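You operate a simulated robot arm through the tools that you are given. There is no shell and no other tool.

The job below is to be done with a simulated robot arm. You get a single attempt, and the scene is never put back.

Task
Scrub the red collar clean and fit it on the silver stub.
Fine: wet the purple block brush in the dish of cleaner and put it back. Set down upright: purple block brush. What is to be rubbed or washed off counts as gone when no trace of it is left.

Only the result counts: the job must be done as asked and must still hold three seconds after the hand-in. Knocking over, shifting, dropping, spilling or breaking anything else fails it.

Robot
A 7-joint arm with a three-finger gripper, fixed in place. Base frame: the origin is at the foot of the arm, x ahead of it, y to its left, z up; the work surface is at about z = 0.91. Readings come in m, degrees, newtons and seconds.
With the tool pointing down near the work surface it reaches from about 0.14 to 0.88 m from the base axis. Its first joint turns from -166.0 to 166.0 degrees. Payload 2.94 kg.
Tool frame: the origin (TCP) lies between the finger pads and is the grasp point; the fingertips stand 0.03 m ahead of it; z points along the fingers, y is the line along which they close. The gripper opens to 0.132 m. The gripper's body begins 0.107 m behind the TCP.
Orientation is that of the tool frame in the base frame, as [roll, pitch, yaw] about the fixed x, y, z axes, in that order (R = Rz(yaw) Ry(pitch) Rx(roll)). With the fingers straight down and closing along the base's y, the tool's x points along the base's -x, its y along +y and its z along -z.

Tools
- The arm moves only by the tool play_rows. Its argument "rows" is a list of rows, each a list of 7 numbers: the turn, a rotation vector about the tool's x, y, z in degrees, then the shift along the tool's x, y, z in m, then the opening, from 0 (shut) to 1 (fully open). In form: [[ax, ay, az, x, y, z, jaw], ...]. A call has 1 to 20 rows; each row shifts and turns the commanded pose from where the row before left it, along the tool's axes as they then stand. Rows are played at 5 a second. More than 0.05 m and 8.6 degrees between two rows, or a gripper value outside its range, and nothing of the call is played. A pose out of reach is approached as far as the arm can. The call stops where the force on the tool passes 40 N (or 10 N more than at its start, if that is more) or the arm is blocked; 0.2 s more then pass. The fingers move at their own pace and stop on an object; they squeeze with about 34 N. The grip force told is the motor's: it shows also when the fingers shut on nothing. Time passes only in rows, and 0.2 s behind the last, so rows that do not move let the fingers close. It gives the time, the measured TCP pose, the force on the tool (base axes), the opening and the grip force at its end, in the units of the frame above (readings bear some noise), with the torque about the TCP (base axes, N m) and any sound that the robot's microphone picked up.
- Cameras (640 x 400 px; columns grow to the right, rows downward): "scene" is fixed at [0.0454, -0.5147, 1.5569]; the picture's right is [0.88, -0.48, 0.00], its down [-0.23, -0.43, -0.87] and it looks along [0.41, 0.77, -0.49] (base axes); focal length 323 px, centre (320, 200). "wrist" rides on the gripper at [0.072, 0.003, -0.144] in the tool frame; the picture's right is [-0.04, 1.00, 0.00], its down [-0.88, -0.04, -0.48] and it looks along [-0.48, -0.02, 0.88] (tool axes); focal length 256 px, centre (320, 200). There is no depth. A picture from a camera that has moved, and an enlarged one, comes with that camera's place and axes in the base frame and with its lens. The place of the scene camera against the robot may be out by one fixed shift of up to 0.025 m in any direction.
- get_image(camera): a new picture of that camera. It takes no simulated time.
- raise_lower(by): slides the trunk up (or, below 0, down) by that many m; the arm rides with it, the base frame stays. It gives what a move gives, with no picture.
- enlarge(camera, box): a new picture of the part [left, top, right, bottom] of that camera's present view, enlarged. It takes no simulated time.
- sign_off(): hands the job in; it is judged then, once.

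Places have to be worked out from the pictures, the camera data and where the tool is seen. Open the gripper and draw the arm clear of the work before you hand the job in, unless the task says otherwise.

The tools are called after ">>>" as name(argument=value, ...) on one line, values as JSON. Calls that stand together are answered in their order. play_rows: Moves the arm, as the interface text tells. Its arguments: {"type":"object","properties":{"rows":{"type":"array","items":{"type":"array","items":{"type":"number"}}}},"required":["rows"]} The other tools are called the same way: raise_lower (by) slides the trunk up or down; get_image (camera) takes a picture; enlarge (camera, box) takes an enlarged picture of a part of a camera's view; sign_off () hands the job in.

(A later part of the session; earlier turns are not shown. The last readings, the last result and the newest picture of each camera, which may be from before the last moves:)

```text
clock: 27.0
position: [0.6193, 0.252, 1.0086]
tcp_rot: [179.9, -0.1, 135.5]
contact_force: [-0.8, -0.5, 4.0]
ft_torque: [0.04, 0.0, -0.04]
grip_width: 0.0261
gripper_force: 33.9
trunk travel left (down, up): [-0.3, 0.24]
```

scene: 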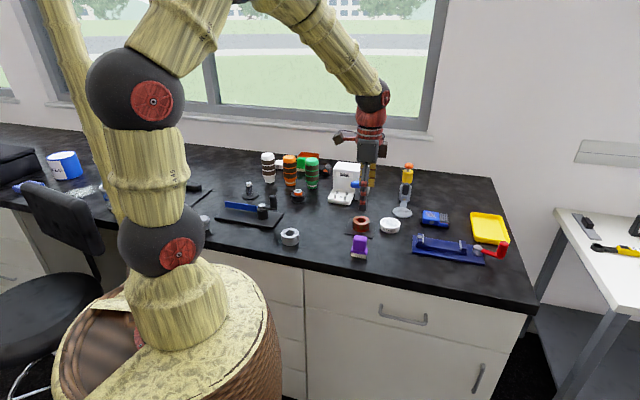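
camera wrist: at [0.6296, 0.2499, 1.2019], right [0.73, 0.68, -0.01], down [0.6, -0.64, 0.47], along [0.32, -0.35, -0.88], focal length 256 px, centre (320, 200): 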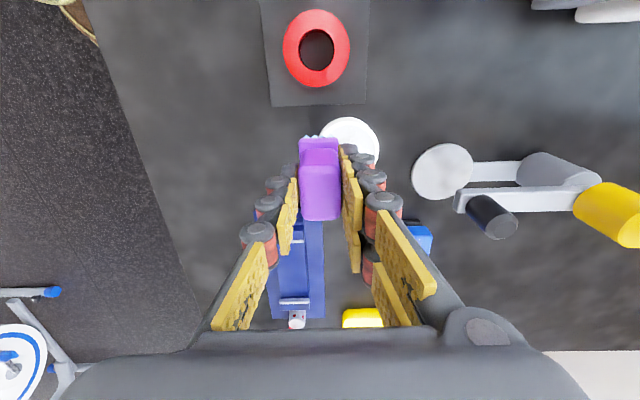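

Light contact of 4 N is established; I'll make a set of small strokes along both tool axes.

>>> play_rows(rows=[[0, 0, 0, 0, 0.005, 0, 0], [0, 0, 0, 0, 0.005, 0, 0], [0, 0, 0, 0, -0.005, 0, 0], [0, 0, 0, 0, -0.005, 0, 0], [0, 0, 0, 0, -0.005, 0, 0], [0, 0, 0, 0, -0.005, 0, 0], [0, 0, 0, 0, 0.005, 0, 0], [0, 0, 0, 0, 0.005, 0, 0], [0, 0, 0, 0.005, 0, 0, 0], [0, 0, 0, -0.005, 0, 0, 0], [0, 0, 0, -0.005, 0, 0, 0], [0, 0, 0, 0.005, 0, 0, 0], [0, 0, 0, 0, 0.005, 0, 0], [0, 0, 0, 0, -0.005, 0, 0], [0, 0, 0, 0, -0.005, 0, 0], [0, 0, 0, 0, 0.005, 0, 0]])

>>> enlarge(camera="scene", box=[330, 185, 400, 250])

```text
clock: 30.4
position: [0.6176, 0.2534, 1.0081]
tcp_rot: [-179.9, -0.2, 135.4]
contact_force: [-0.4, 0.5, -0.6]
ft_torque: [0.01, 0.0, 0.0]
grip_width: 0.0261
gripper_force: 34.0
trunk travel left (down, up): [-0.3, 0.24]
```

```text
6.15 times, centred on (365, 218) of scene
camera zoom: at [0.0454, -0.5147, 1.5569], right [0.88, -0.48, 0.0], down [-0.23, -0.43, -0.87], along [0.41, 0.77, -0.49], focal length 1988 px, centre (43, 92)
```

zoom: 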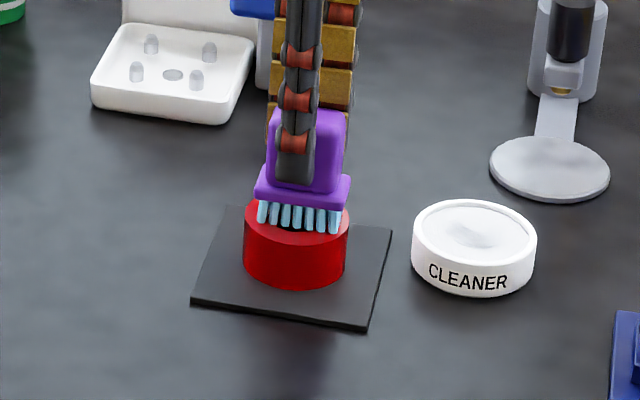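

The strokes change nothing further, so the collar is clean. I'll lift off and take the brush back above its original spot at (0.530, 0.1365).

>>> play_rows(rows=[[0, 0, 0, 0, 0, -0.02, 0], [0, 0, 0, 0, 0, -0.03, 0], [0, 0, 0, -0.0046, -0.0363, 0, 0], [0, 0, 0, -0.0046, -0.0363, 0, 0], [0, 0, 0, -0.0046, -0.0363, 0, 0], [0, 0, 0, -0.0047, -0.0362, 0, 0], [0, 0, 0, 0, 0, 0.03, 0], [0, 0, 0, 0, 0, 0.03, 0], [0, 0, 0, 0, 0, 0, 0]])

>>> enlarge(camera="scene", box=[330, 190, 400, 265])

```text
clock: 32.4
position: [0.5287, 0.1365, 0.9977]
tcp_rot: [180.0, -0.1, 135.5]
contact_force: [-0.2, -0.8, -0.9]
ft_torque: [0.05, 0.01, 0.0]
grip_width: 0.0262
gripper_force: 34.1
trunk travel left (down, up): [-0.3, 0.24]
```

```text
5.33 times, centred on (365, 228) of scene
camera zoom: at [0.0454, -0.5147, 1.5569], right [0.88, -0.48, 0.0], down [-0.23, -0.43, -0.87], along [0.41, 0.77, -0.49], focal length 1723 px, centre (80, 53)
```

zoom: 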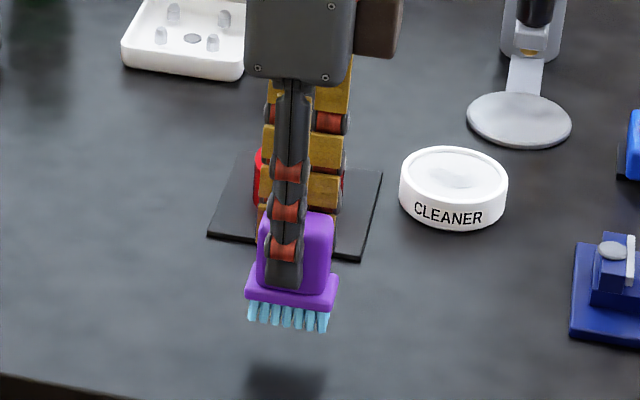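

The brush is over its place, about 2 cm up. I'll lower until light contact.

>>> play_rows(rows=[[0, 0, 0, 0, 0, 0.008, 0], [0, 0, 0, 0, 0, 0.008, 0], [0, 0, 0, 0, 0, 0.003, 0], [0, 0, 0, 0, 0, 0.0015, 0], [0, 0, 0, 0, 0, 0, 0]])

```text
clock: 33.6
position: [0.5299, 0.1351, 0.9777]
tcp_rot: [180.0, -0.1, 135.6]
contact_force: [-0.4, 0.0, -1.2]
ft_torque: [0.03, -0.02, 0.0]
grip_width: 0.0264
gripper_force: 33.4
trunk travel left (down, up): [-0.3, 0.24]
```

No contact yet at z=0.978; stepping down by 1–1.5 mm.

>>> play_rows(rows=[[0, 0, 0, 0, 0, 0.0015, 0], [0, 0, 0, 0, 0, 0.001, 0], [0, 0, 0, 0, 0, 0, 0]])

```text
clock: 34.4
position: [0.5304, 0.1356, 0.9744]
tcp_rot: [-180.0, -0.1, 135.5]
contact_force: [0.6, -0.6, -1.9]
ft_torque: [-0.02, 0.01, 0.02]
grip_width: 0.0263
gripper_force: 33.8
trunk travel left (down, up): [-0.3, 0.24]
```

Still free; another millimetre or two down.

>>> play_rows(rows=[[0, 0, 0, 0, 0, 0.001, 0], [0, 0, 0, 0, 0, 0, 0]])

>>> enlarge(camera="scene", box=[340, 225, 385, 265])

```text
clock: 35.0
position: [0.5309, 0.1346, 0.9741]
tcp_rot: [-180.0, -0.1, 135.4]
contact_force: [-0.2, -1.7, 2.3]
ft_torque: [0.0, 0.01, -0.03]
grip_width: 0.0262
gripper_force: 33.8
trunk travel left (down, up): [-0.3, 0.24]
```

```text
10.00 times, centred on (362, 245) of scene
camera zoom: at [0.0454, -0.5147, 1.5569], right [0.88, -0.48, 0.0], down [-0.23, -0.43, -0.87], along [0.41, 0.77, -0.49], focal length 3231 px, centre (-105, -250)
```

zoom: 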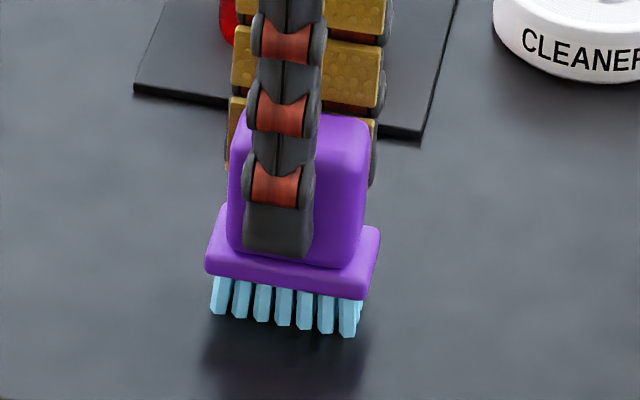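

Contact at 2.3 N, and the bristle tips are at the same pixels as at the start, so the brush stands on the table. I'll open the jaw gently and rise.

>>> play_rows(rows=[[0, 0, 0, 0, 0, 0, 0.25], [0, 0, 0, 0, 0, 0, 0.35], [0, 0, 0, 0, 0, 0, 0.5], [0, 0, 0, 0, 0, 0, 0.5], [0, 0, 0, 0, 0, -0.02, 0.5], [0, 0, 0, 0, 0, -0.04, 0.5], [0, 0, 0, 0, 0, -0.04, 0.5], [0, 0, 0, 0, 0, 0, 0.5]])

>>> enlarge(camera="scene", box=[330, 190, 410, 265])

>>> get_image(camera="wrist")

```text
clock: 36.8
position: [0.5302, 0.1367, 1.0752]
tcp_rot: [180.0, -0.2, 135.5]
contact_force: [-0.4, 0.1, 0.0]
ft_torque: [0.02, 0.03, -0.01]
grip_width: 0.0662
gripper_force: 0.1
trunk travel left (down, up): [-0.3, 0.24]
```

```text
5.33 times, centred on (370, 228) of scene
camera zoom: at [0.0454, -0.5147, 1.5569], right [0.88, -0.48, 0.0], down [-0.23, -0.43, -0.87], along [0.41, 0.77, -0.49], focal length 1723 px, centre (53, 53)
```

zoom: 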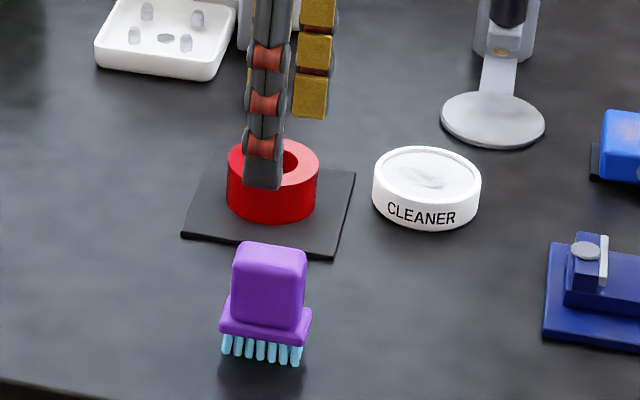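

```text
taken
camera wrist: at [0.4826, 0.1893, 1.2196], right [0.73, 0.68, 0.0], down [0.6, -0.64, 0.47], along [0.32, -0.35, -0.88], focal length 256 px, centre (320, 200)
```

wrist: 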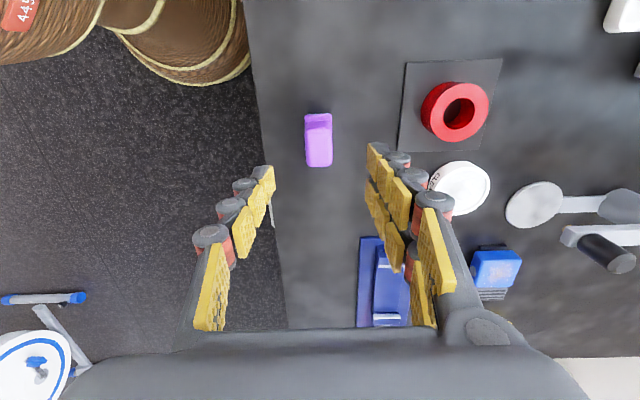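

The brush stands upright on its spot. Before taking the collar I'll go with the empty gripper above the silver stub to fix its position precisely; first rise to z≈1.15, then travel and turn to yaw 180.

>>> play_rows(rows=[[0, 0, 0, 0, 0, -0.04, 0.5], [0, 0, 0, 0, 0, -0.035, 0.5], [0, 0, 0, 0.0418, 0.0212, 0, 0.5], [0, 0, 0, 0.0418, 0.0212, 0, 0.5], [0, 0, 0, 0.0418, 0.0212, 0, 0.5], [0, 0, 0, 0.0418, 0.0212, 0, 0.5], [0, 0, 0, 0.0418, 0.0212, 0, 0.5], [0, 0, 0, 0.0418, 0.0212, 0, 0.5], [0, 0, 0, 0.0418, 0.0212, 0, 0.5], [0, 0, 0, 0.0418, 0.0212, 0, 0.5], [0, 0, 0, 0.0418, 0.0212, 0, 0.5], [0, 0, 0, 0.0418, 0.0212, 0, 0.5], [0, 0, -7.42, 0, 0, 0, 0.5], [0, 0, -7.42, 0, 0, 0, 0.5], [0, 0, -7.42, 0, 0, 0, 0.5], [0, 0, -7.42, 0, 0, 0, 0.5], [0, 0, -7.42, 0, 0, 0, 0.5], [0, 0, -7.4, 0, 0, 0, 0.5], [0, 0, 0, 0, 0, 0, 0.5]])

>>> get_image(camera="wrist")

>>> get_image(camera="scene")

```text
clock: 40.8
position: [0.3813, 0.5794, 1.1502]
tcp_rot: [179.9, 0.0, -179.9]
contact_force: [-0.2, 0.4, 0.1]
ft_torque: [0.01, 0.02, 0.01]
grip_width: 0.0661
gripper_force: 0.0
trunk travel left (down, up): [-0.3, 0.24]
```

```text
taken
camera wrist: at [0.3104, 0.5832, 1.2951], right [0.04, 1.0, 0.0], down [0.88, -0.04, 0.47], along [0.47, -0.02, -0.88], focal length 256 px, centre (320, 200)
```

wrist: 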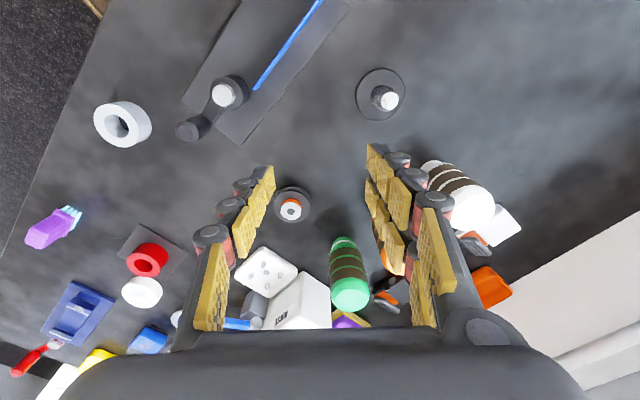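

```text
taken
```

scene: 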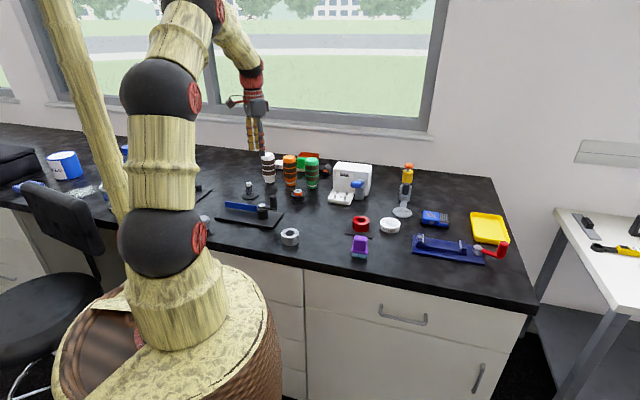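

The stub appears at about (0.356, 0.666). I'll centre over it and come down to z≈1.06 for a close precise look (fingertips stay well above the stub).

>>> play_rows(rows=[[0, 0, 0, 0.0126, 0.0433, 0, 0.5], [0, 0, 0, 0.0126, 0.0433, 0, 0.5], [0, 0, 0, 0, 0, 0.03, 0.5], [0, 0, 0, 0, 0, 0.03, 0.5], [0, 0, 0, 0, 0, 0.03, 0.5], [0, 0, 0, 0, 0, 0, 0.5], [0, 0, 0, 0, 0, 0, 0.5]])

>>> get_image(camera="wrist")

>>> enlarge(camera="wrist", box=[260, 90, 380, 200])

>>> enlarge(camera="scene", box=[215, 140, 285, 215])

```text
clock: 42.4
position: [0.355, 0.6665, 1.0604]
tcp_rot: [180.0, -0.1, -180.0]
contact_force: [0.4, -0.5, 0.2]
ft_torque: [0.01, 0.01, -0.01]
grip_width: 0.0661
gripper_force: 0.0
trunk travel left (down, up): [-0.3, 0.24]
```

```text
taken
camera wrist: at [0.2845, 0.6703, 1.206], right [0.04, 1.0, 0.0], down [0.88, -0.04, 0.47], along [0.47, -0.02, -0.88], focal length 256 px, centre (320, 200)
```

wrist: 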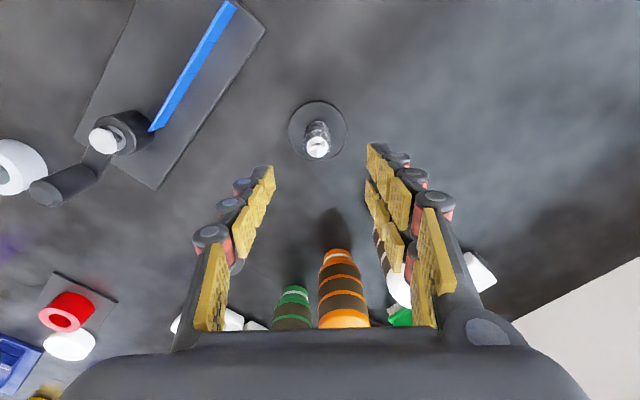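

```text
3.64 times, centred on (320, 145) of wrist
camera zoom: at [0.2845, 0.6703, 1.206], right [0.04, 1.0, 0.0], down [0.88, -0.04, 0.47], along [0.47, -0.02, -0.88], focal length 931 px, centre (320, 400)
```

zoom: 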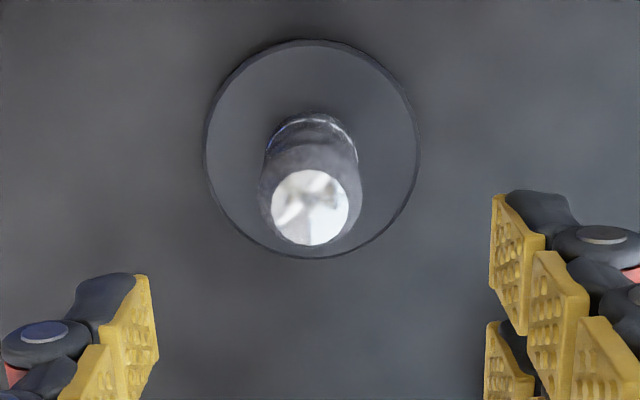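

```text
5.33 times, centred on (250, 178) of scene
camera zoom: at [0.0454, -0.5147, 1.5569], right [0.88, -0.48, 0.0], down [-0.23, -0.43, -0.87], along [0.41, 0.77, -0.49], focal length 1723 px, centre (693, 320)
```

zoom: 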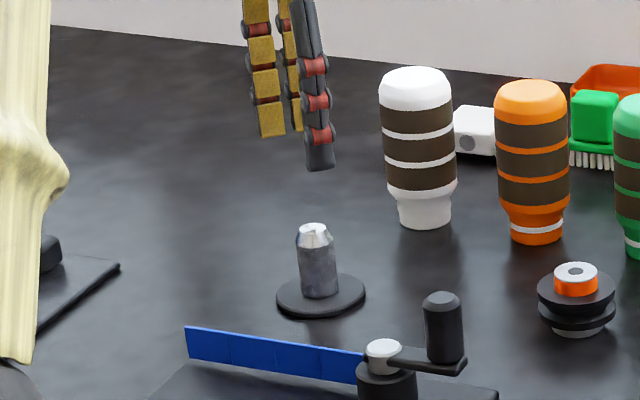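

The stub's top centre lines up about 2.5 mm to the -y side of the TCP, so I put the stub at about (0.354, 0.664), top z≈0.971, diameter ≈0.029 against a 0.0315 bore. I'll now rise and go back above the collar, turning to yaw 145.

>>> play_rows(rows=[[0, 0, 0, 0, 0, -0.045, 0.62], [0, 0, 0, 0, 0, -0.045, 0.62], [0, 0, 0, -0.0263, -0.04135, 0, 0.62], [0, 0, 0, -0.0263, -0.04135, 0, 0.62], [0, 0, 0, -0.0263, -0.04135, 0, 0.62], [0, 0, 0, -0.0263, -0.04135, 0, 0.62], [0, 0, 0, -0.0263, -0.04135, 0, 0.62], [0, 0, 0, -0.0263, -0.04135, 0, 0.62], [0, 0, 0, -0.0263, -0.04135, 0, 0.62], [0, 0, 0, -0.0263, -0.04135, 0, 0.62], [0, 0, 0, -0.0263, -0.04135, 0, 0.62], [0, 0, 0, -0.0263, -0.04135, 0, 0.62], [0, 0, 7, 0, 0, 0, 0.62], [0, 0, 7, 0, 0, 0, 0.62], [0, 0, 7, 0, 0, 0, 0.62], [0, 0, 7, 0, 0, 0, 0.62], [0, 0, 7, 0, 0, 0, 0.62], [0, 0, 0, 0, 0, 0.045, 0.62], [0, 0, 0, 0, 0, 0.045, 0.62], [0, 0, 0, 0, 0, 0, 0.62]])

>>> get_image(camera="wrist")

>>> enlarge(camera="wrist", box=[260, 90, 380, 200])

```text
clock: 46.6
position: [0.6193, 0.2551, 1.0616]
tcp_rot: [-180.0, 0.0, 145.0]
contact_force: [-0.4, -0.2, -1.4]
ft_torque: [0.03, -0.01, 0.0]
grip_width: 0.0818
gripper_force: 0.1
trunk travel left (down, up): [-0.3, 0.24]
```

```text
taken
camera wrist: at [0.5632, 0.2996, 1.207], right [0.61, 0.79, 0.0], down [0.7, -0.54, 0.47], along [0.38, -0.29, -0.88], focal length 256 px, centre (320, 200)
```

wrist: 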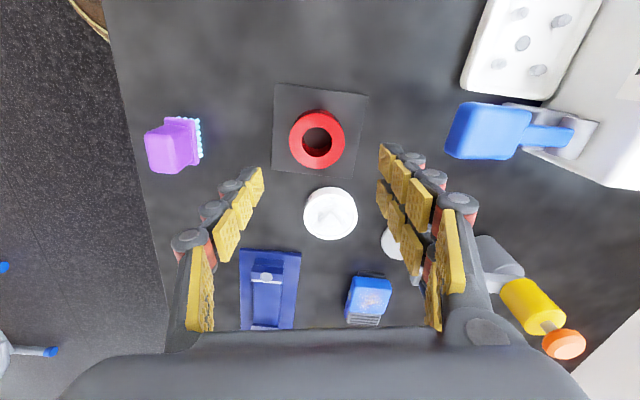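

```text
3.64 times, centred on (320, 145) of wrist
camera zoom: at [0.5632, 0.2996, 1.207], right [0.61, 0.79, 0.0], down [0.7, -0.54, 0.47], along [0.38, -0.29, -0.88], focal length 931 px, centre (320, 400)
```

zoom: 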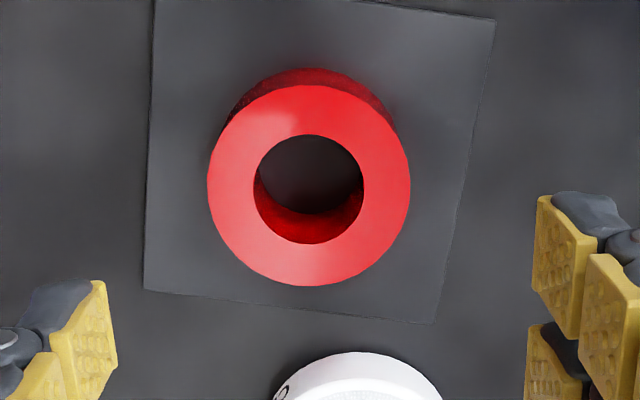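

The collar is 2.8 mm ahead (tool -x) and 3 mm to tool -y of the TCP. I'll correct that and descend with the jaw open to about z=0.952.

>>> play_rows(rows=[[0, 0, 0, -0.0028, -0.003, 0, 0.62], [0, 0, 0, 0, 0, 0.03, 0.62], [0, 0, 0, 0, 0, 0.03, 0.62], [0, 0, 0, 0, 0, 0.02, 0.62], [0, 0, 0, 0, 0, 0.015, 0.62], [0, 0, 0, 0, 0, 0.01, 0.62], [0, 0, 0, 0, 0, 0.004, 0.62], [0, 0, 0, 0, 0, 0, 0.62]])

>>> enlarge(camera="wrist", box=[220, 110, 420, 280])

>>> enlarge(camera="scene", box=[330, 185, 400, 250])

```text
clock: 48.4
position: [0.618, 0.2503, 0.9506]
tcp_rot: [-180.0, -0.1, 145.1]
contact_force: [0.0, 0.5, 1.2]
ft_torque: [0.0, 0.0, -0.03]
grip_width: 0.0817
gripper_force: 0.1
trunk travel left (down, up): [-0.3, 0.24]
```

```text
2.35 times, centred on (320, 195) of wrist
camera zoom: at [0.563, 0.2937, 1.0953], right [0.61, 0.79, 0.0], down [0.7, -0.54, 0.47], along [0.38, -0.29, -0.88], focal length 602 px, centre (320, 212)
```

zoom: 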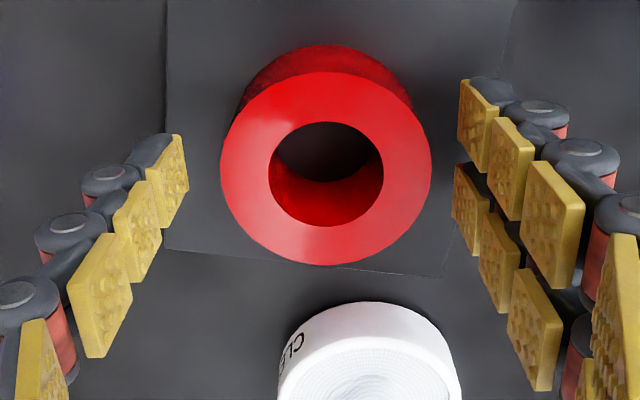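

```text
6.15 times, centred on (365, 218) of scene
camera zoom: at [0.0454, -0.5147, 1.5569], right [0.88, -0.48, 0.0], down [-0.23, -0.43, -0.87], along [0.41, 0.77, -0.49], focal length 1988 px, centre (43, 92)
```

zoom: 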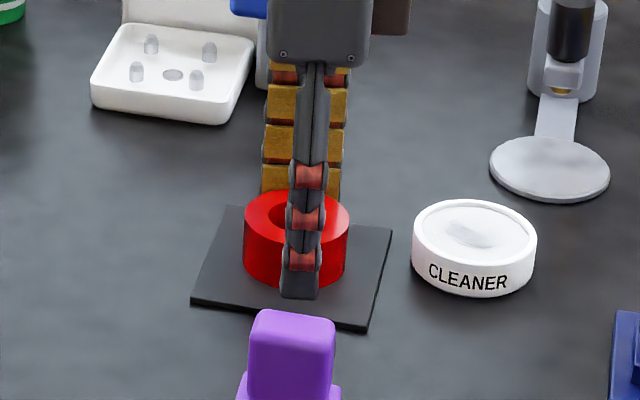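

Alignment is within about 1.5 mm; I'll trim it and close on the collar.

>>> play_rows(rows=[[0, 0, 0, 0.0005, 0.0015, 0, 0.62], [0, 0, 0, 0, 0, 0, 0.5], [0, 0, 0, 0, 0, 0, 0.4], [0, 0, 0, 0, 0, 0, 0.2], [0, 0, 0, 0, 0, 0, 0], [0, 0, 0, 0, 0, 0, 0], [0, 0, 0, 0, 0, 0, 0]])

>>> enlarge(camera="wrist", box=[220, 110, 420, 280])

```text
clock: 50.0
position: [0.62, 0.2518, 0.9504]
tcp_rot: [180.0, -0.1, 145.1]
contact_force: [0.3, 2.1, 2.5]
ft_torque: [0.05, 0.06, -0.03]
grip_width: 0.0602
gripper_force: 33.6
trunk travel left (down, up): [-0.3, 0.24]
```

```text
2.35 times, centred on (320, 195) of wrist
camera zoom: at [0.5631, 0.2953, 1.0952], right [0.61, 0.79, 0.0], down [0.7, -0.54, 0.47], along [0.38, -0.29, -0.88], focal length 602 px, centre (320, 212)
```

zoom: 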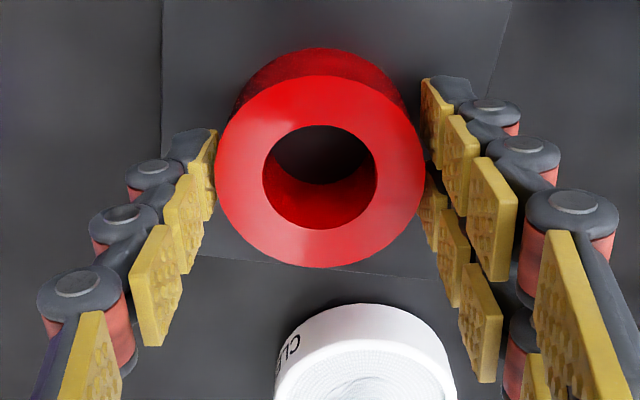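

The collar is held (jaw 0.060 m, 34 N), centred on the TCP. I'll lift it straight up and check the hold.

>>> play_rows(rows=[[0, 0, 0, 0, 0, -0.01, 0], [0, 0, 0, 0, 0, -0.02, 0], [0, 0, 0, 0, 0, -0.04, 0], [0, 0, 0, 0, 0, -0.05, 0], [0, 0, 0, 0, 0, -0.05, 0], [0, 0, 0, 0, 0, 0, 0]])

>>> enlarge(camera="scene", box=[320, 150, 420, 265])

>>> get_image(camera="wrist")

```text
clock: 51.4
position: [0.6191, 0.2495, 1.12]
tcp_rot: [-180.0, -0.3, 145.1]
contact_force: [-1.1, 0.2, -0.6]
ft_torque: [-0.01, 0.0, 0.01]
grip_width: 0.0
gripper_force: 28.3
trunk travel left (down, up): [-0.3, 0.24]
```

```text
3.48 times, centred on (370, 208) of scene
camera zoom: at [0.0454, -0.5147, 1.5569], right [0.88, -0.48, 0.0], down [-0.23, -0.43, -0.87], along [0.41, 0.77, -0.49], focal length 1124 px, centre (146, 174)
```

zoom: 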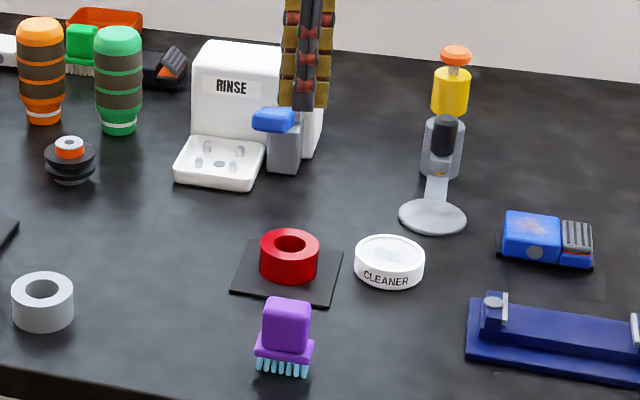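

```text
taken
camera wrist: at [0.5633, 0.2933, 1.2652], right [0.61, 0.79, 0.0], down [0.7, -0.54, 0.47], along [0.37, -0.29, -0.88], focal length 256 px, centre (320, 200)
```

wrist: 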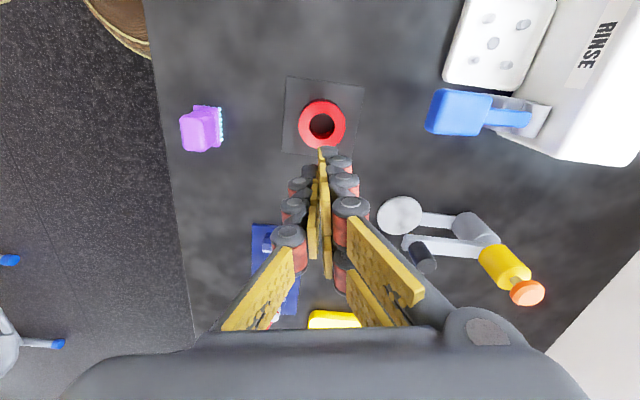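

The jaw shut on nothing: the collar slipped out of the grip and is still on its mat. I'll inspect how it lies and whether it moved before retrying.

>>> enlarge(camera="wrist", box=[270, 60, 370, 170])

>>> enlarge(camera="scene", box=[340, 205, 384, 245])

>>> enlarge(camera="scene", box=[340, 145, 380, 195])

```text
3.64 times, centred on (320, 115) of wrist
camera zoom: at [0.5633, 0.2933, 1.2652], right [0.61, 0.79, 0.0], down [0.7, -0.54, 0.47], along [0.37, -0.29, -0.88], focal length 931 px, centre (320, 509)
```

zoom: 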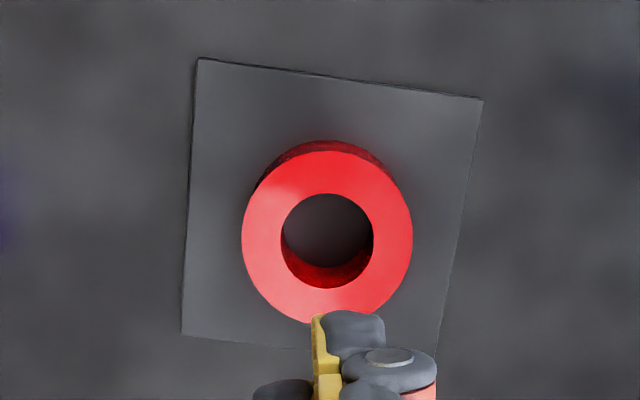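

```text
10.00 times, centred on (362, 225) of scene
camera zoom: at [0.0454, -0.5147, 1.5569], right [0.88, -0.48, 0.0], down [-0.23, -0.43, -0.87], along [0.41, 0.77, -0.49], focal length 3231 px, centre (-100, -50)
```

zoom: 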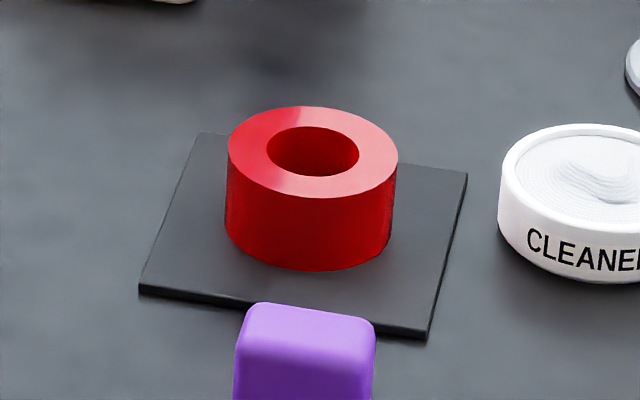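

```text
8.00 times, centred on (360, 170) of scene
camera zoom: at [0.0454, -0.5147, 1.5569], right [0.88, -0.48, 0.0], down [-0.23, -0.43, -0.87], along [0.41, 0.77, -0.49], focal length 2585 px, centre (0, 440)
```

zoom: 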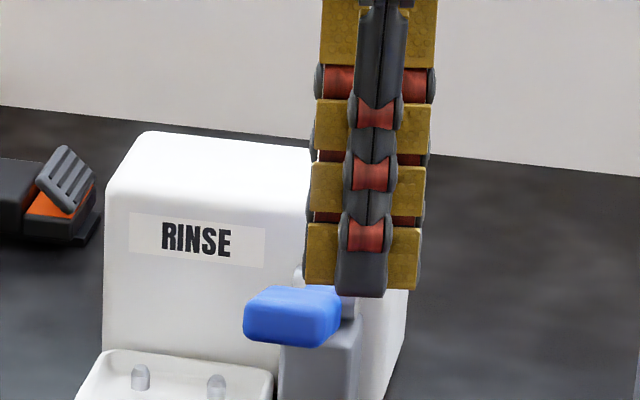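

The collar has not moved at all. I'll open the jaw, let things settle, and re-measure its position relative to the tool before a second, lower grasp with a slow lift so I can see what happens.

>>> play_rows(rows=[[0, 0, 0, 0, 0, 0, 0.62], [0, 0, 0, 0, 0, 0, 0.62], [0, 0, 0, 0, 0, 0, 0.62], [0, 0, 0, 0, 0, 0.03, 0.62], [0, 0, 0, 0, 0, 0.03, 0.62], [0, 0, 0, 0, 0, 0.03, 0.62], [0, 0, 0, 0, 0, 0.03, 0.62], [0, 0, 0, 0, 0, 0.02, 0.62], [0, 0, 0, 0, 0, 0.02, 0.62], [0, 0, 0, 0, 0, 0.01, 0.62], [0, 0, 0, 0, 0, 0, 0.62], [0, 0, 0, 0, 0, 0, 0.62]])

>>> enlarge(camera="wrist", box=[220, 110, 420, 280])

>>> enlarge(camera="scene", box=[340, 205, 384, 245])

```text
clock: 54.0
position: [0.6189, 0.2517, 0.9492]
tcp_rot: [-180.0, -0.1, 144.9]
contact_force: [-0.4, -0.1, -0.1]
ft_torque: [0.03, -0.02, 0.0]
grip_width: 0.0815
gripper_force: 0.0
trunk travel left (down, up): [-0.3, 0.24]
```

```text
2.35 times, centred on (320, 195) of wrist
camera zoom: at [0.5622, 0.2959, 1.0953], right [0.61, 0.79, 0.0], down [0.7, -0.54, 0.47], along [0.38, -0.29, -0.88], focal length 602 px, centre (320, 212)
```

zoom: 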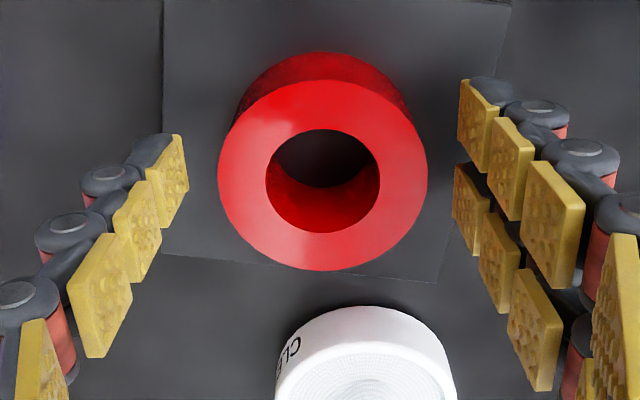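

```text
10.00 times, centred on (362, 225) of scene
camera zoom: at [0.0454, -0.5147, 1.5569], right [0.88, -0.48, 0.0], down [-0.23, -0.43, -0.87], along [0.41, 0.77, -0.49], focal length 3231 px, centre (-100, -50)
```

zoom: 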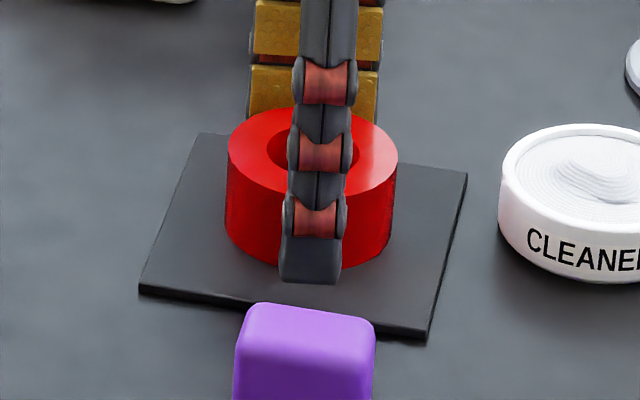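

Well aligned. I'll lower another 3 mm, close with a longer squeeze, and then raise only 2 mm to read the force.

>>> play_rows(rows=[[0, 0, 0, 0, 0, 0.0015, 0.62], [0, 0, 0, 0, 0, 0.0015, 0.62], [0, 0, 0, 0, 0.0006, 0, 0.5], [0, 0, 0, 0, 0, 0, 0.3], [0, 0, 0, 0, 0, 0, 0], [0, 0, 0, 0, 0, 0, 0], [0, 0, 0, 0, 0, 0, 0], [0, 0, 0, 0, 0, 0, 0], [0, 0, 0, 0, 0, 0, 0]])

```text
clock: 56.0
position: [0.619, 0.2521, 0.9464]
tcp_rot: [180.0, -0.1, 145.0]
contact_force: [-0.2, 1.0, 1.9]
ft_torque: [0.03, 0.01, -0.09]
grip_width: 0.0586
gripper_force: 34.0
trunk travel left (down, up): [-0.3, 0.24]
```

The jaw now reads 0.0586 m (0.0602 before), a better seat matching the visual diameter. I'll lift very slowly and watch forces.

>>> play_rows(rows=[[0, 0, 0, 0, 0, -0.001, 0], [0, 0, 0, 0, 0, -0.001, 0], [0, 0, 0, 0, 0, 0, 0]])

>>> enlarge(camera="scene", box=[340, 205, 384, 245])

```text
clock: 56.8
position: [0.6192, 0.2515, 0.9491]
tcp_rot: [-180.0, -0.2, 145.0]
contact_force: [0.1, 0.4, -1.5]
ft_torque: [0.0, -0.01, -0.02]
grip_width: 0.0588
gripper_force: 33.7
trunk travel left (down, up): [-0.3, 0.24]
```

```text
10.00 times, centred on (362, 225) of scene
camera zoom: at [0.0454, -0.5147, 1.5569], right [0.88, -0.48, 0.0], down [-0.23, -0.43, -0.87], along [0.41, 0.77, -0.49], focal length 3231 px, centre (-100, -50)
```

zoom: 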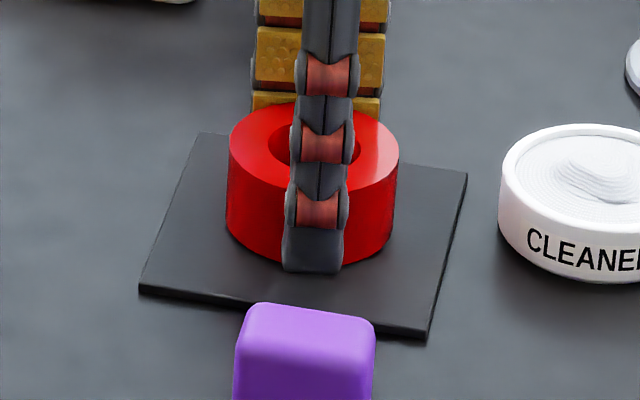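

The collar has risen with the fingers by about 2 mm, with only ~1.5 N of weight. I'll continue lifting slowly.

>>> play_rows(rows=[[0, 0, 0, 0, 0, -0.002, 0], [0, 0, 0, 0, 0, -0.003, 0], [0, 0, 0, 0, 0, -0.004, 0], [0, 0, 0, 0, 0, -0.005, 0], [0, 0, 0, 0, 0, -0.006, 0], [0, 0, 0, 0, 0, 0, 0]])

>>> enlarge(camera="scene", box=[340, 200, 384, 245])

>>> enlarge(camera="wrist", box=[220, 110, 420, 280])

```text
clock: 58.2
position: [0.6189, 0.2514, 0.9695]
tcp_rot: [180.0, -0.2, 145.0]
contact_force: [-0.2, 0.2, -0.8]
ft_torque: [0.04, 0.02, -0.02]
grip_width: 0.0587
gripper_force: 33.7
trunk travel left (down, up): [-0.3, 0.24]
```

```text
8.89 times, centred on (362, 222) of scene
camera zoom: at [0.0454, -0.5147, 1.5569], right [0.88, -0.48, 0.0], down [-0.23, -0.43, -0.87], along [0.41, 0.77, -0.49], focal length 2872 px, centre (-53, 0)
```

zoom: 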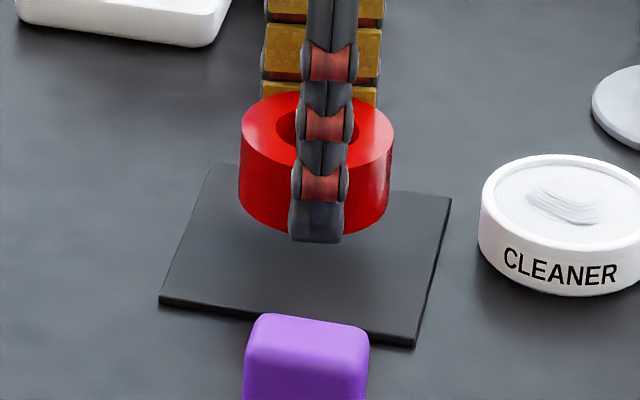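

```text
2.35 times, centred on (320, 195) of wrist
camera zoom: at [0.5631, 0.296, 1.1146], right [0.61, 0.79, 0.0], down [0.7, -0.54, 0.47], along [0.38, -0.29, -0.88], focal length 602 px, centre (320, 212)
```

zoom: 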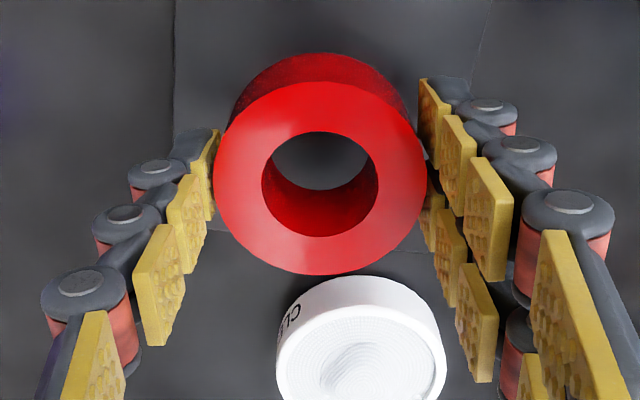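

The collar is now held securely and level. I'll lift it at moderate speed to z≈1.12.

>>> play_rows(rows=[[0, 0, 0, 0, 0, -0.01, 0], [0, 0, 0, 0, 0, -0.015, 0], [0, 0, 0, 0, 0, -0.02, 0], [0, 0, 0, 0, 0, -0.025, 0], [0, 0, 0, 0, 0, -0.025, 0], [0, 0, 0, 0, 0, -0.025, 0], [0, 0, 0, 0, 0, -0.02, 0], [0, 0, 0, 0, 0, -0.01, 0], [0, 0, 0, 0, 0, 0, 0]])

>>> get_image(camera="wrist")

```text
clock: 60.2
position: [0.6203, 0.252, 1.1185]
tcp_rot: [-180.0, -0.2, 145.0]
contact_force: [0.4, 0.2, -1.2]
ft_torque: [0.0, 0.0, 0.02]
grip_width: 0.0587
gripper_force: 34.5
trunk travel left (down, up): [-0.3, 0.24]
```

```text
taken
camera wrist: at [0.5642, 0.2958, 1.2634], right [0.61, 0.79, 0.0], down [0.7, -0.54, 0.47], along [0.38, -0.29, -0.88], focal length 256 px, centre (320, 200)
```

wrist: 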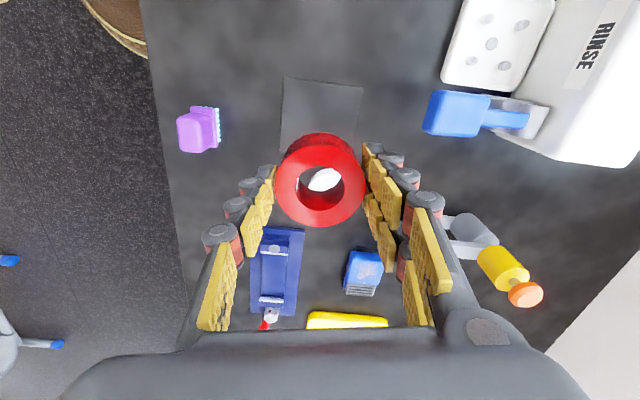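

The collar stays firmly held. I'll now carry it toward the stub at moderate speed along the computed vector.

>>> play_rows(rows=[[0, 0, 0, 0.0125, 0.0052, 0, 0], [0, 0, 0, 0.02526, 0.01041, 0, 0], [0, 0, 0, 0.02526, 0.01041, 0, 0], [0, 0, 0, 0.02526, 0.01041, 0, 0], [0, 0, 0, 0.02526, 0.01041, 0, 0], [0, 0, 0, 0.02526, 0.01041, 0, 0], [0, 0, 0, 0.02526, 0.01041, 0, 0], [0, 0, 0, 0.02526, 0.01041, 0, 0], [0, 0, 0, 0.02526, 0.01041, 0, 0], [0, 0, 0, 0.02526, 0.01041, 0, 0], [0, 0, 0, 0.02526, 0.01041, 0, 0], [0, 0, 0, 0.02526, 0.01041, 0, 0], [0, 0, 0, 0.02526, 0.01041, 0, 0], [0, 0, 0, 0.02526, 0.01041, 0, 0], [0, 0, 0, 0.02526, 0.01041, 0, 0], [0, 0, 0, 0.02526, 0.01041, 0, 0], [0, 0, 0, 0.02526, 0.01041, 0, 0], [0, 0, 0, 0.02526, 0.01041, 0, 0], [0, 0, 0, 0.01278, 0.00523, 0, 0], [0, 0, 0, 0, 0, 0, 0]])

>>> get_image(camera="scene")

```text
clock: 64.4
position: [0.3541, 0.667, 1.1217]
tcp_rot: [-180.0, -0.1, 145.0]
contact_force: [-0.1, 0.0, -1.1]
ft_torque: [0.04, 0.03, 0.01]
grip_width: 0.0583
gripper_force: 33.9
trunk travel left (down, up): [-0.3, 0.24]
```

```text
taken
```

scene: 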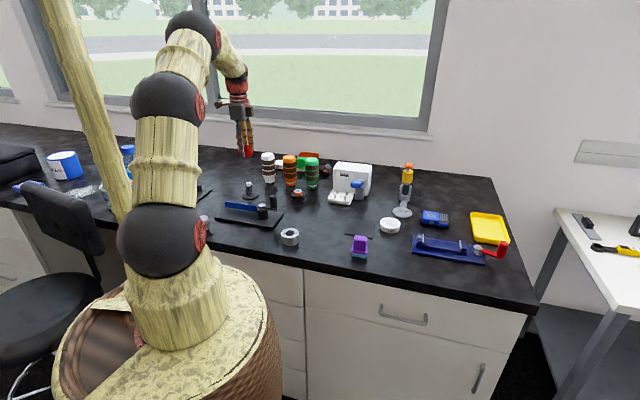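

The collar is above the stub. I'll turn to yaw 180 and lower until the collar is about 1.5 cm above the stub's tip, then check alignment.

>>> play_rows(rows=[[0, 0, -7, 0, 0, 0, 0], [0, 0, -7, 0, 0, 0, 0], [0, 0, -7, 0, 0, 0, 0], [0, 0, -7, 0, 0, 0, 0], [0, 0, -7, 0, 0, 0, 0], [0, 0, 0, 0, 0, 0.025, 0], [0, 0, 0, 0, 0, 0.025, 0], [0, 0, 0, 0, 0, 0.025, 0], [0, 0, 0, 0, 0, 0.02, 0], [0, 0, 0, 0, 0, 0, 0], [0, 0, 0, 0, 0, 0, 0]])

>>> enlarge(camera="wrist", box=[220, 100, 420, 270])

>>> enlarge(camera="scene", box=[225, 155, 275, 205])

```text
clock: 66.8
position: [0.3545, 0.6673, 1.0255]
tcp_rot: [180.0, -0.1, 179.9]
contact_force: [0.4, -0.1, -0.9]
ft_torque: [-0.02, 0.0, 0.01]
grip_width: 0.0582
gripper_force: 33.7
trunk travel left (down, up): [-0.3, 0.24]
```

```text
2.35 times, centred on (320, 185) of wrist
camera zoom: at [0.284, 0.6709, 1.1707], right [0.04, 1.0, 0.0], down [0.88, -0.04, 0.47], along [0.47, -0.02, -0.88], focal length 602 px, centre (320, 235)
```

zoom: 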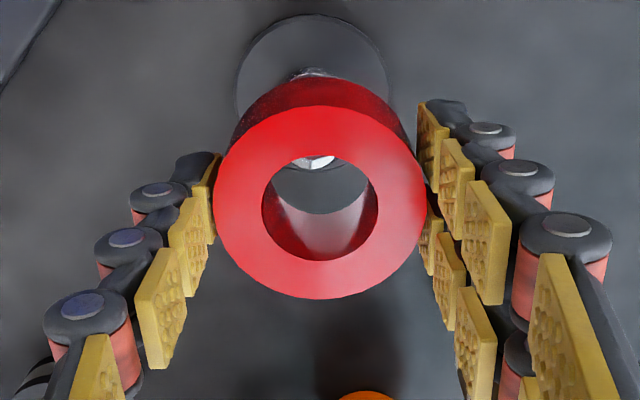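

```text
8.00 times, centred on (250, 180) of scene
camera zoom: at [0.0454, -0.5147, 1.5569], right [0.88, -0.48, 0.0], down [-0.23, -0.43, -0.87], along [0.41, 0.77, -0.49], focal length 2585 px, centre (880, 360)
```

zoom: 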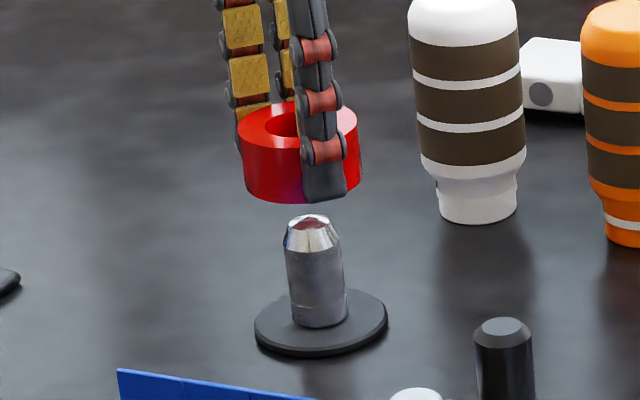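

I'll zoom the scene camera in on the collar and stub to compare their axes more exactly.

>>> enlarge(camera="scene", box=[236, 162, 264, 202])

>>> enlarge(camera="wrist", box=[280, 90, 360, 200])

```text
10.00 times, centred on (250, 182) of scene
camera zoom: at [0.0454, -0.5147, 1.5569], right [0.88, -0.48, 0.0], down [-0.23, -0.43, -0.87], along [0.41, 0.77, -0.49], focal length 3231 px, centre (1020, 380)
```

zoom: 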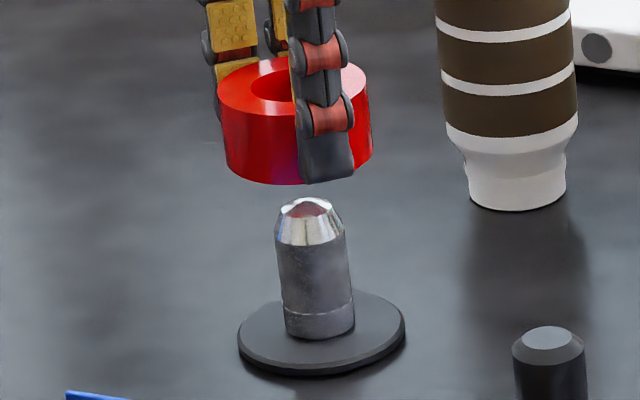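

```text
3.64 times, centred on (320, 145) of wrist
camera zoom: at [0.284, 0.6709, 1.1707], right [0.04, 1.0, 0.0], down [0.88, -0.04, 0.47], along [0.47, -0.02, -0.88], focal length 931 px, centre (320, 400)
```

zoom: 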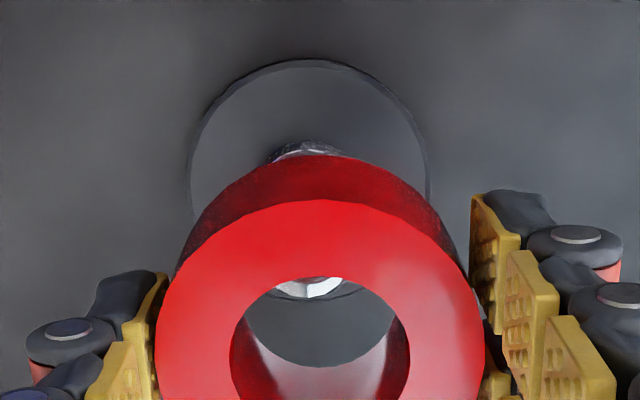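

Both views say the stub axis lies about 0.7 mm in -x and 2 mm in -y from the collar's axis. I'll make that correction and lower until the tapered tip enters the bore, watching force.

>>> play_rows(rows=[[0, 0, 0, 0.0007, -0.0019, 0, 0], [0, 0, 0, 0, 0, 0.008, 0], [0, 0, 0, 0, 0, 0.008, 0], [0, 0, 0, 0, 0, 0.006, 0], [0, 0, 0, 0, 0, 0.004, 0], [0, 0, 0, 0, 0, 0, 0]])

>>> enlarge(camera="wrist", box=[260, 110, 380, 230])

>>> enlarge(camera="scene", box=[236, 162, 264, 202])

```text
clock: 68.2
position: [0.3536, 0.6652, 1.0003]
tcp_rot: [179.9, -0.1, 180.0]
contact_force: [-0.6, 0.1, -0.9]
ft_torque: [0.01, -0.03, -0.02]
grip_width: 0.0582
gripper_force: 34.1
trunk travel left (down, up): [-0.3, 0.24]
```

```text
3.33 times, centred on (320, 170) of wrist
camera zoom: at [0.2831, 0.6672, 1.1449], right [0.04, 1.0, 0.0], down [0.88, -0.04, 0.47], along [0.47, -0.02, -0.88], focal length 853 px, centre (320, 300)
```

zoom: 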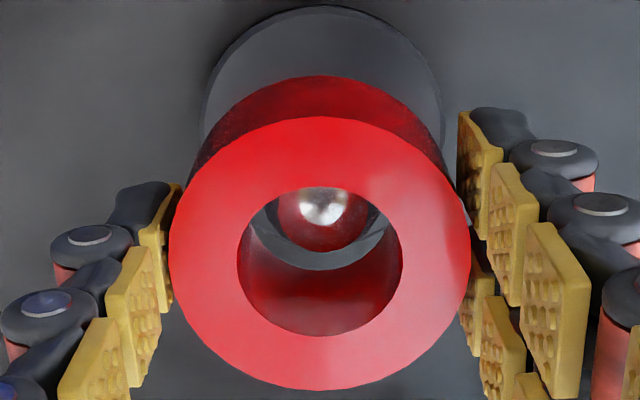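

```text
10.00 times, centred on (250, 182) of scene
camera zoom: at [0.0454, -0.5147, 1.5569], right [0.88, -0.48, 0.0], down [-0.23, -0.43, -0.87], along [0.41, 0.77, -0.49], focal length 3231 px, centre (1020, 380)
```

zoom: 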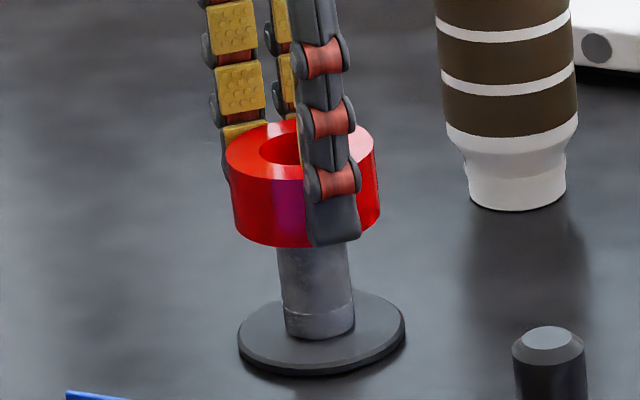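

The stub tip is inside the bore and only about 1 mm off-axis. I'll trim and lower slowly, checking forces.

>>> play_rows(rows=[[0, 0, 0, -0.0003, 0.0006, 0, 0], [0, 0, 0, 0, 0, 0.004, 0], [0, 0, 0, 0, 0, 0.004, 0], [0, 0, 0, 0, 0, 0.004, 0], [0, 0, 0, 0, 0, 0.004, 0], [0, 0, 0, 0, 0, 0, 0]])

>>> enlarge(camera="wrist", box=[260, 110, 380, 230])

```text
clock: 69.6
position: [0.3541, 0.6653, 0.9838]
tcp_rot: [179.9, -0.1, 180.0]
contact_force: [-0.7, -0.3, -1.9]
ft_torque: [0.04, 0.0, -0.01]
grip_width: 0.0576
gripper_force: 34.0
trunk travel left (down, up): [-0.3, 0.24]
```

```text
3.33 times, centred on (320, 170) of wrist
camera zoom: at [0.2825, 0.6686, 1.1284], right [0.04, 1.0, 0.0], down [0.88, -0.04, 0.47], along [0.47, -0.02, -0.88], focal length 853 px, centre (320, 300)
```

zoom: 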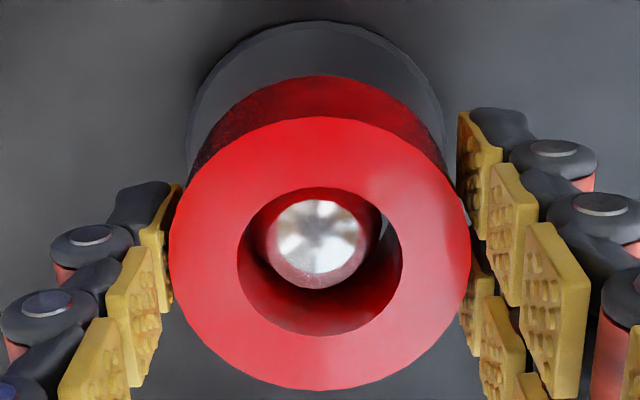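

The stub rises centred through the bore and there's no lateral force. Continuing down.

>>> play_rows(rows=[[0, 0, 0, 0, 0, 0.004, 0], [0, 0, 0, 0, 0, 0.004, 0], [0, 0, 0, 0, 0, 0.004, 0], [0, 0, 0, 0, 0, 0.004, 0], [0, 0, 0, 0, 0, 0.004, 0], [0, 0, 0, 0, 0, 0, 0]])

>>> enlarge(camera="wrist", box=[260, 110, 380, 230])

>>> enlarge(camera="scene", box=[236, 162, 264, 202])

```text
clock: 71.0
position: [0.3535, 0.6653, 0.9627]
tcp_rot: [-179.9, -0.2, -180.0]
contact_force: [-0.4, -0.8, -1.7]
ft_torque: [0.02, 0.02, -0.05]
grip_width: 0.0577
gripper_force: 34.0
trunk travel left (down, up): [-0.3, 0.24]
```

```text
3.33 times, centred on (320, 170) of wrist
camera zoom: at [0.2828, 0.6686, 1.1079], right [0.04, 1.0, 0.0], down [0.88, -0.04, 0.47], along [0.47, -0.02, -0.88], focal length 853 px, centre (320, 300)
```

zoom: 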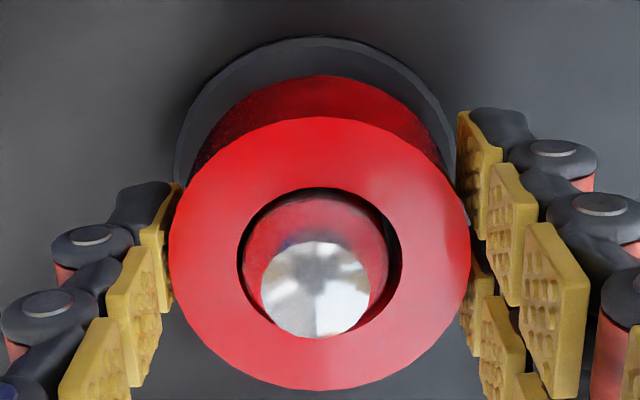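

```text
10.00 times, centred on (250, 182) of scene
camera zoom: at [0.0454, -0.5147, 1.5569], right [0.88, -0.48, 0.0], down [-0.23, -0.43, -0.87], along [0.41, 0.77, -0.49], focal length 3231 px, centre (1020, 380)
```

zoom: 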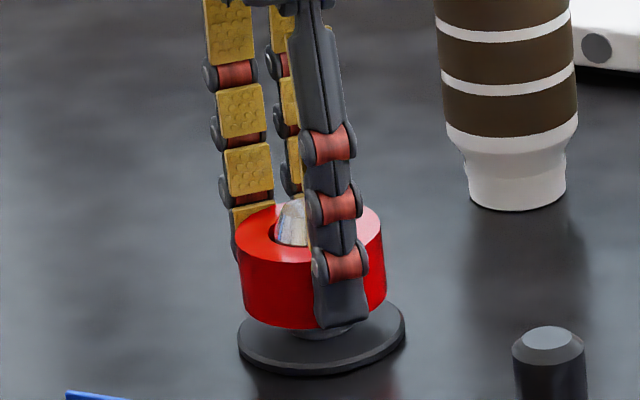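

The collar is over the full-diameter stub, about a centimetre above the base disc. Lowering the last part until it seats.

>>> play_rows(rows=[[0, 0, 0, 0, -0.0004, 0.003, 0], [0, 0, 0, 0, 0, 0.003, 0], [0, 0, 0, 0, 0, 0.002, 0], [0, 0, 0, 0, 0, 0.002, 0], [0, 0, 0, 0, 0, 0, 0]])

```text
clock: 72.2
position: [0.3529, 0.6651, 0.9523]
tcp_rot: [179.9, -0.1, -180.0]
contact_force: [0.2, -0.5, -1.4]
ft_torque: [0.01, 0.03, -0.02]
grip_width: 0.0576
gripper_force: 34.2
trunk travel left (down, up): [-0.3, 0.24]
```

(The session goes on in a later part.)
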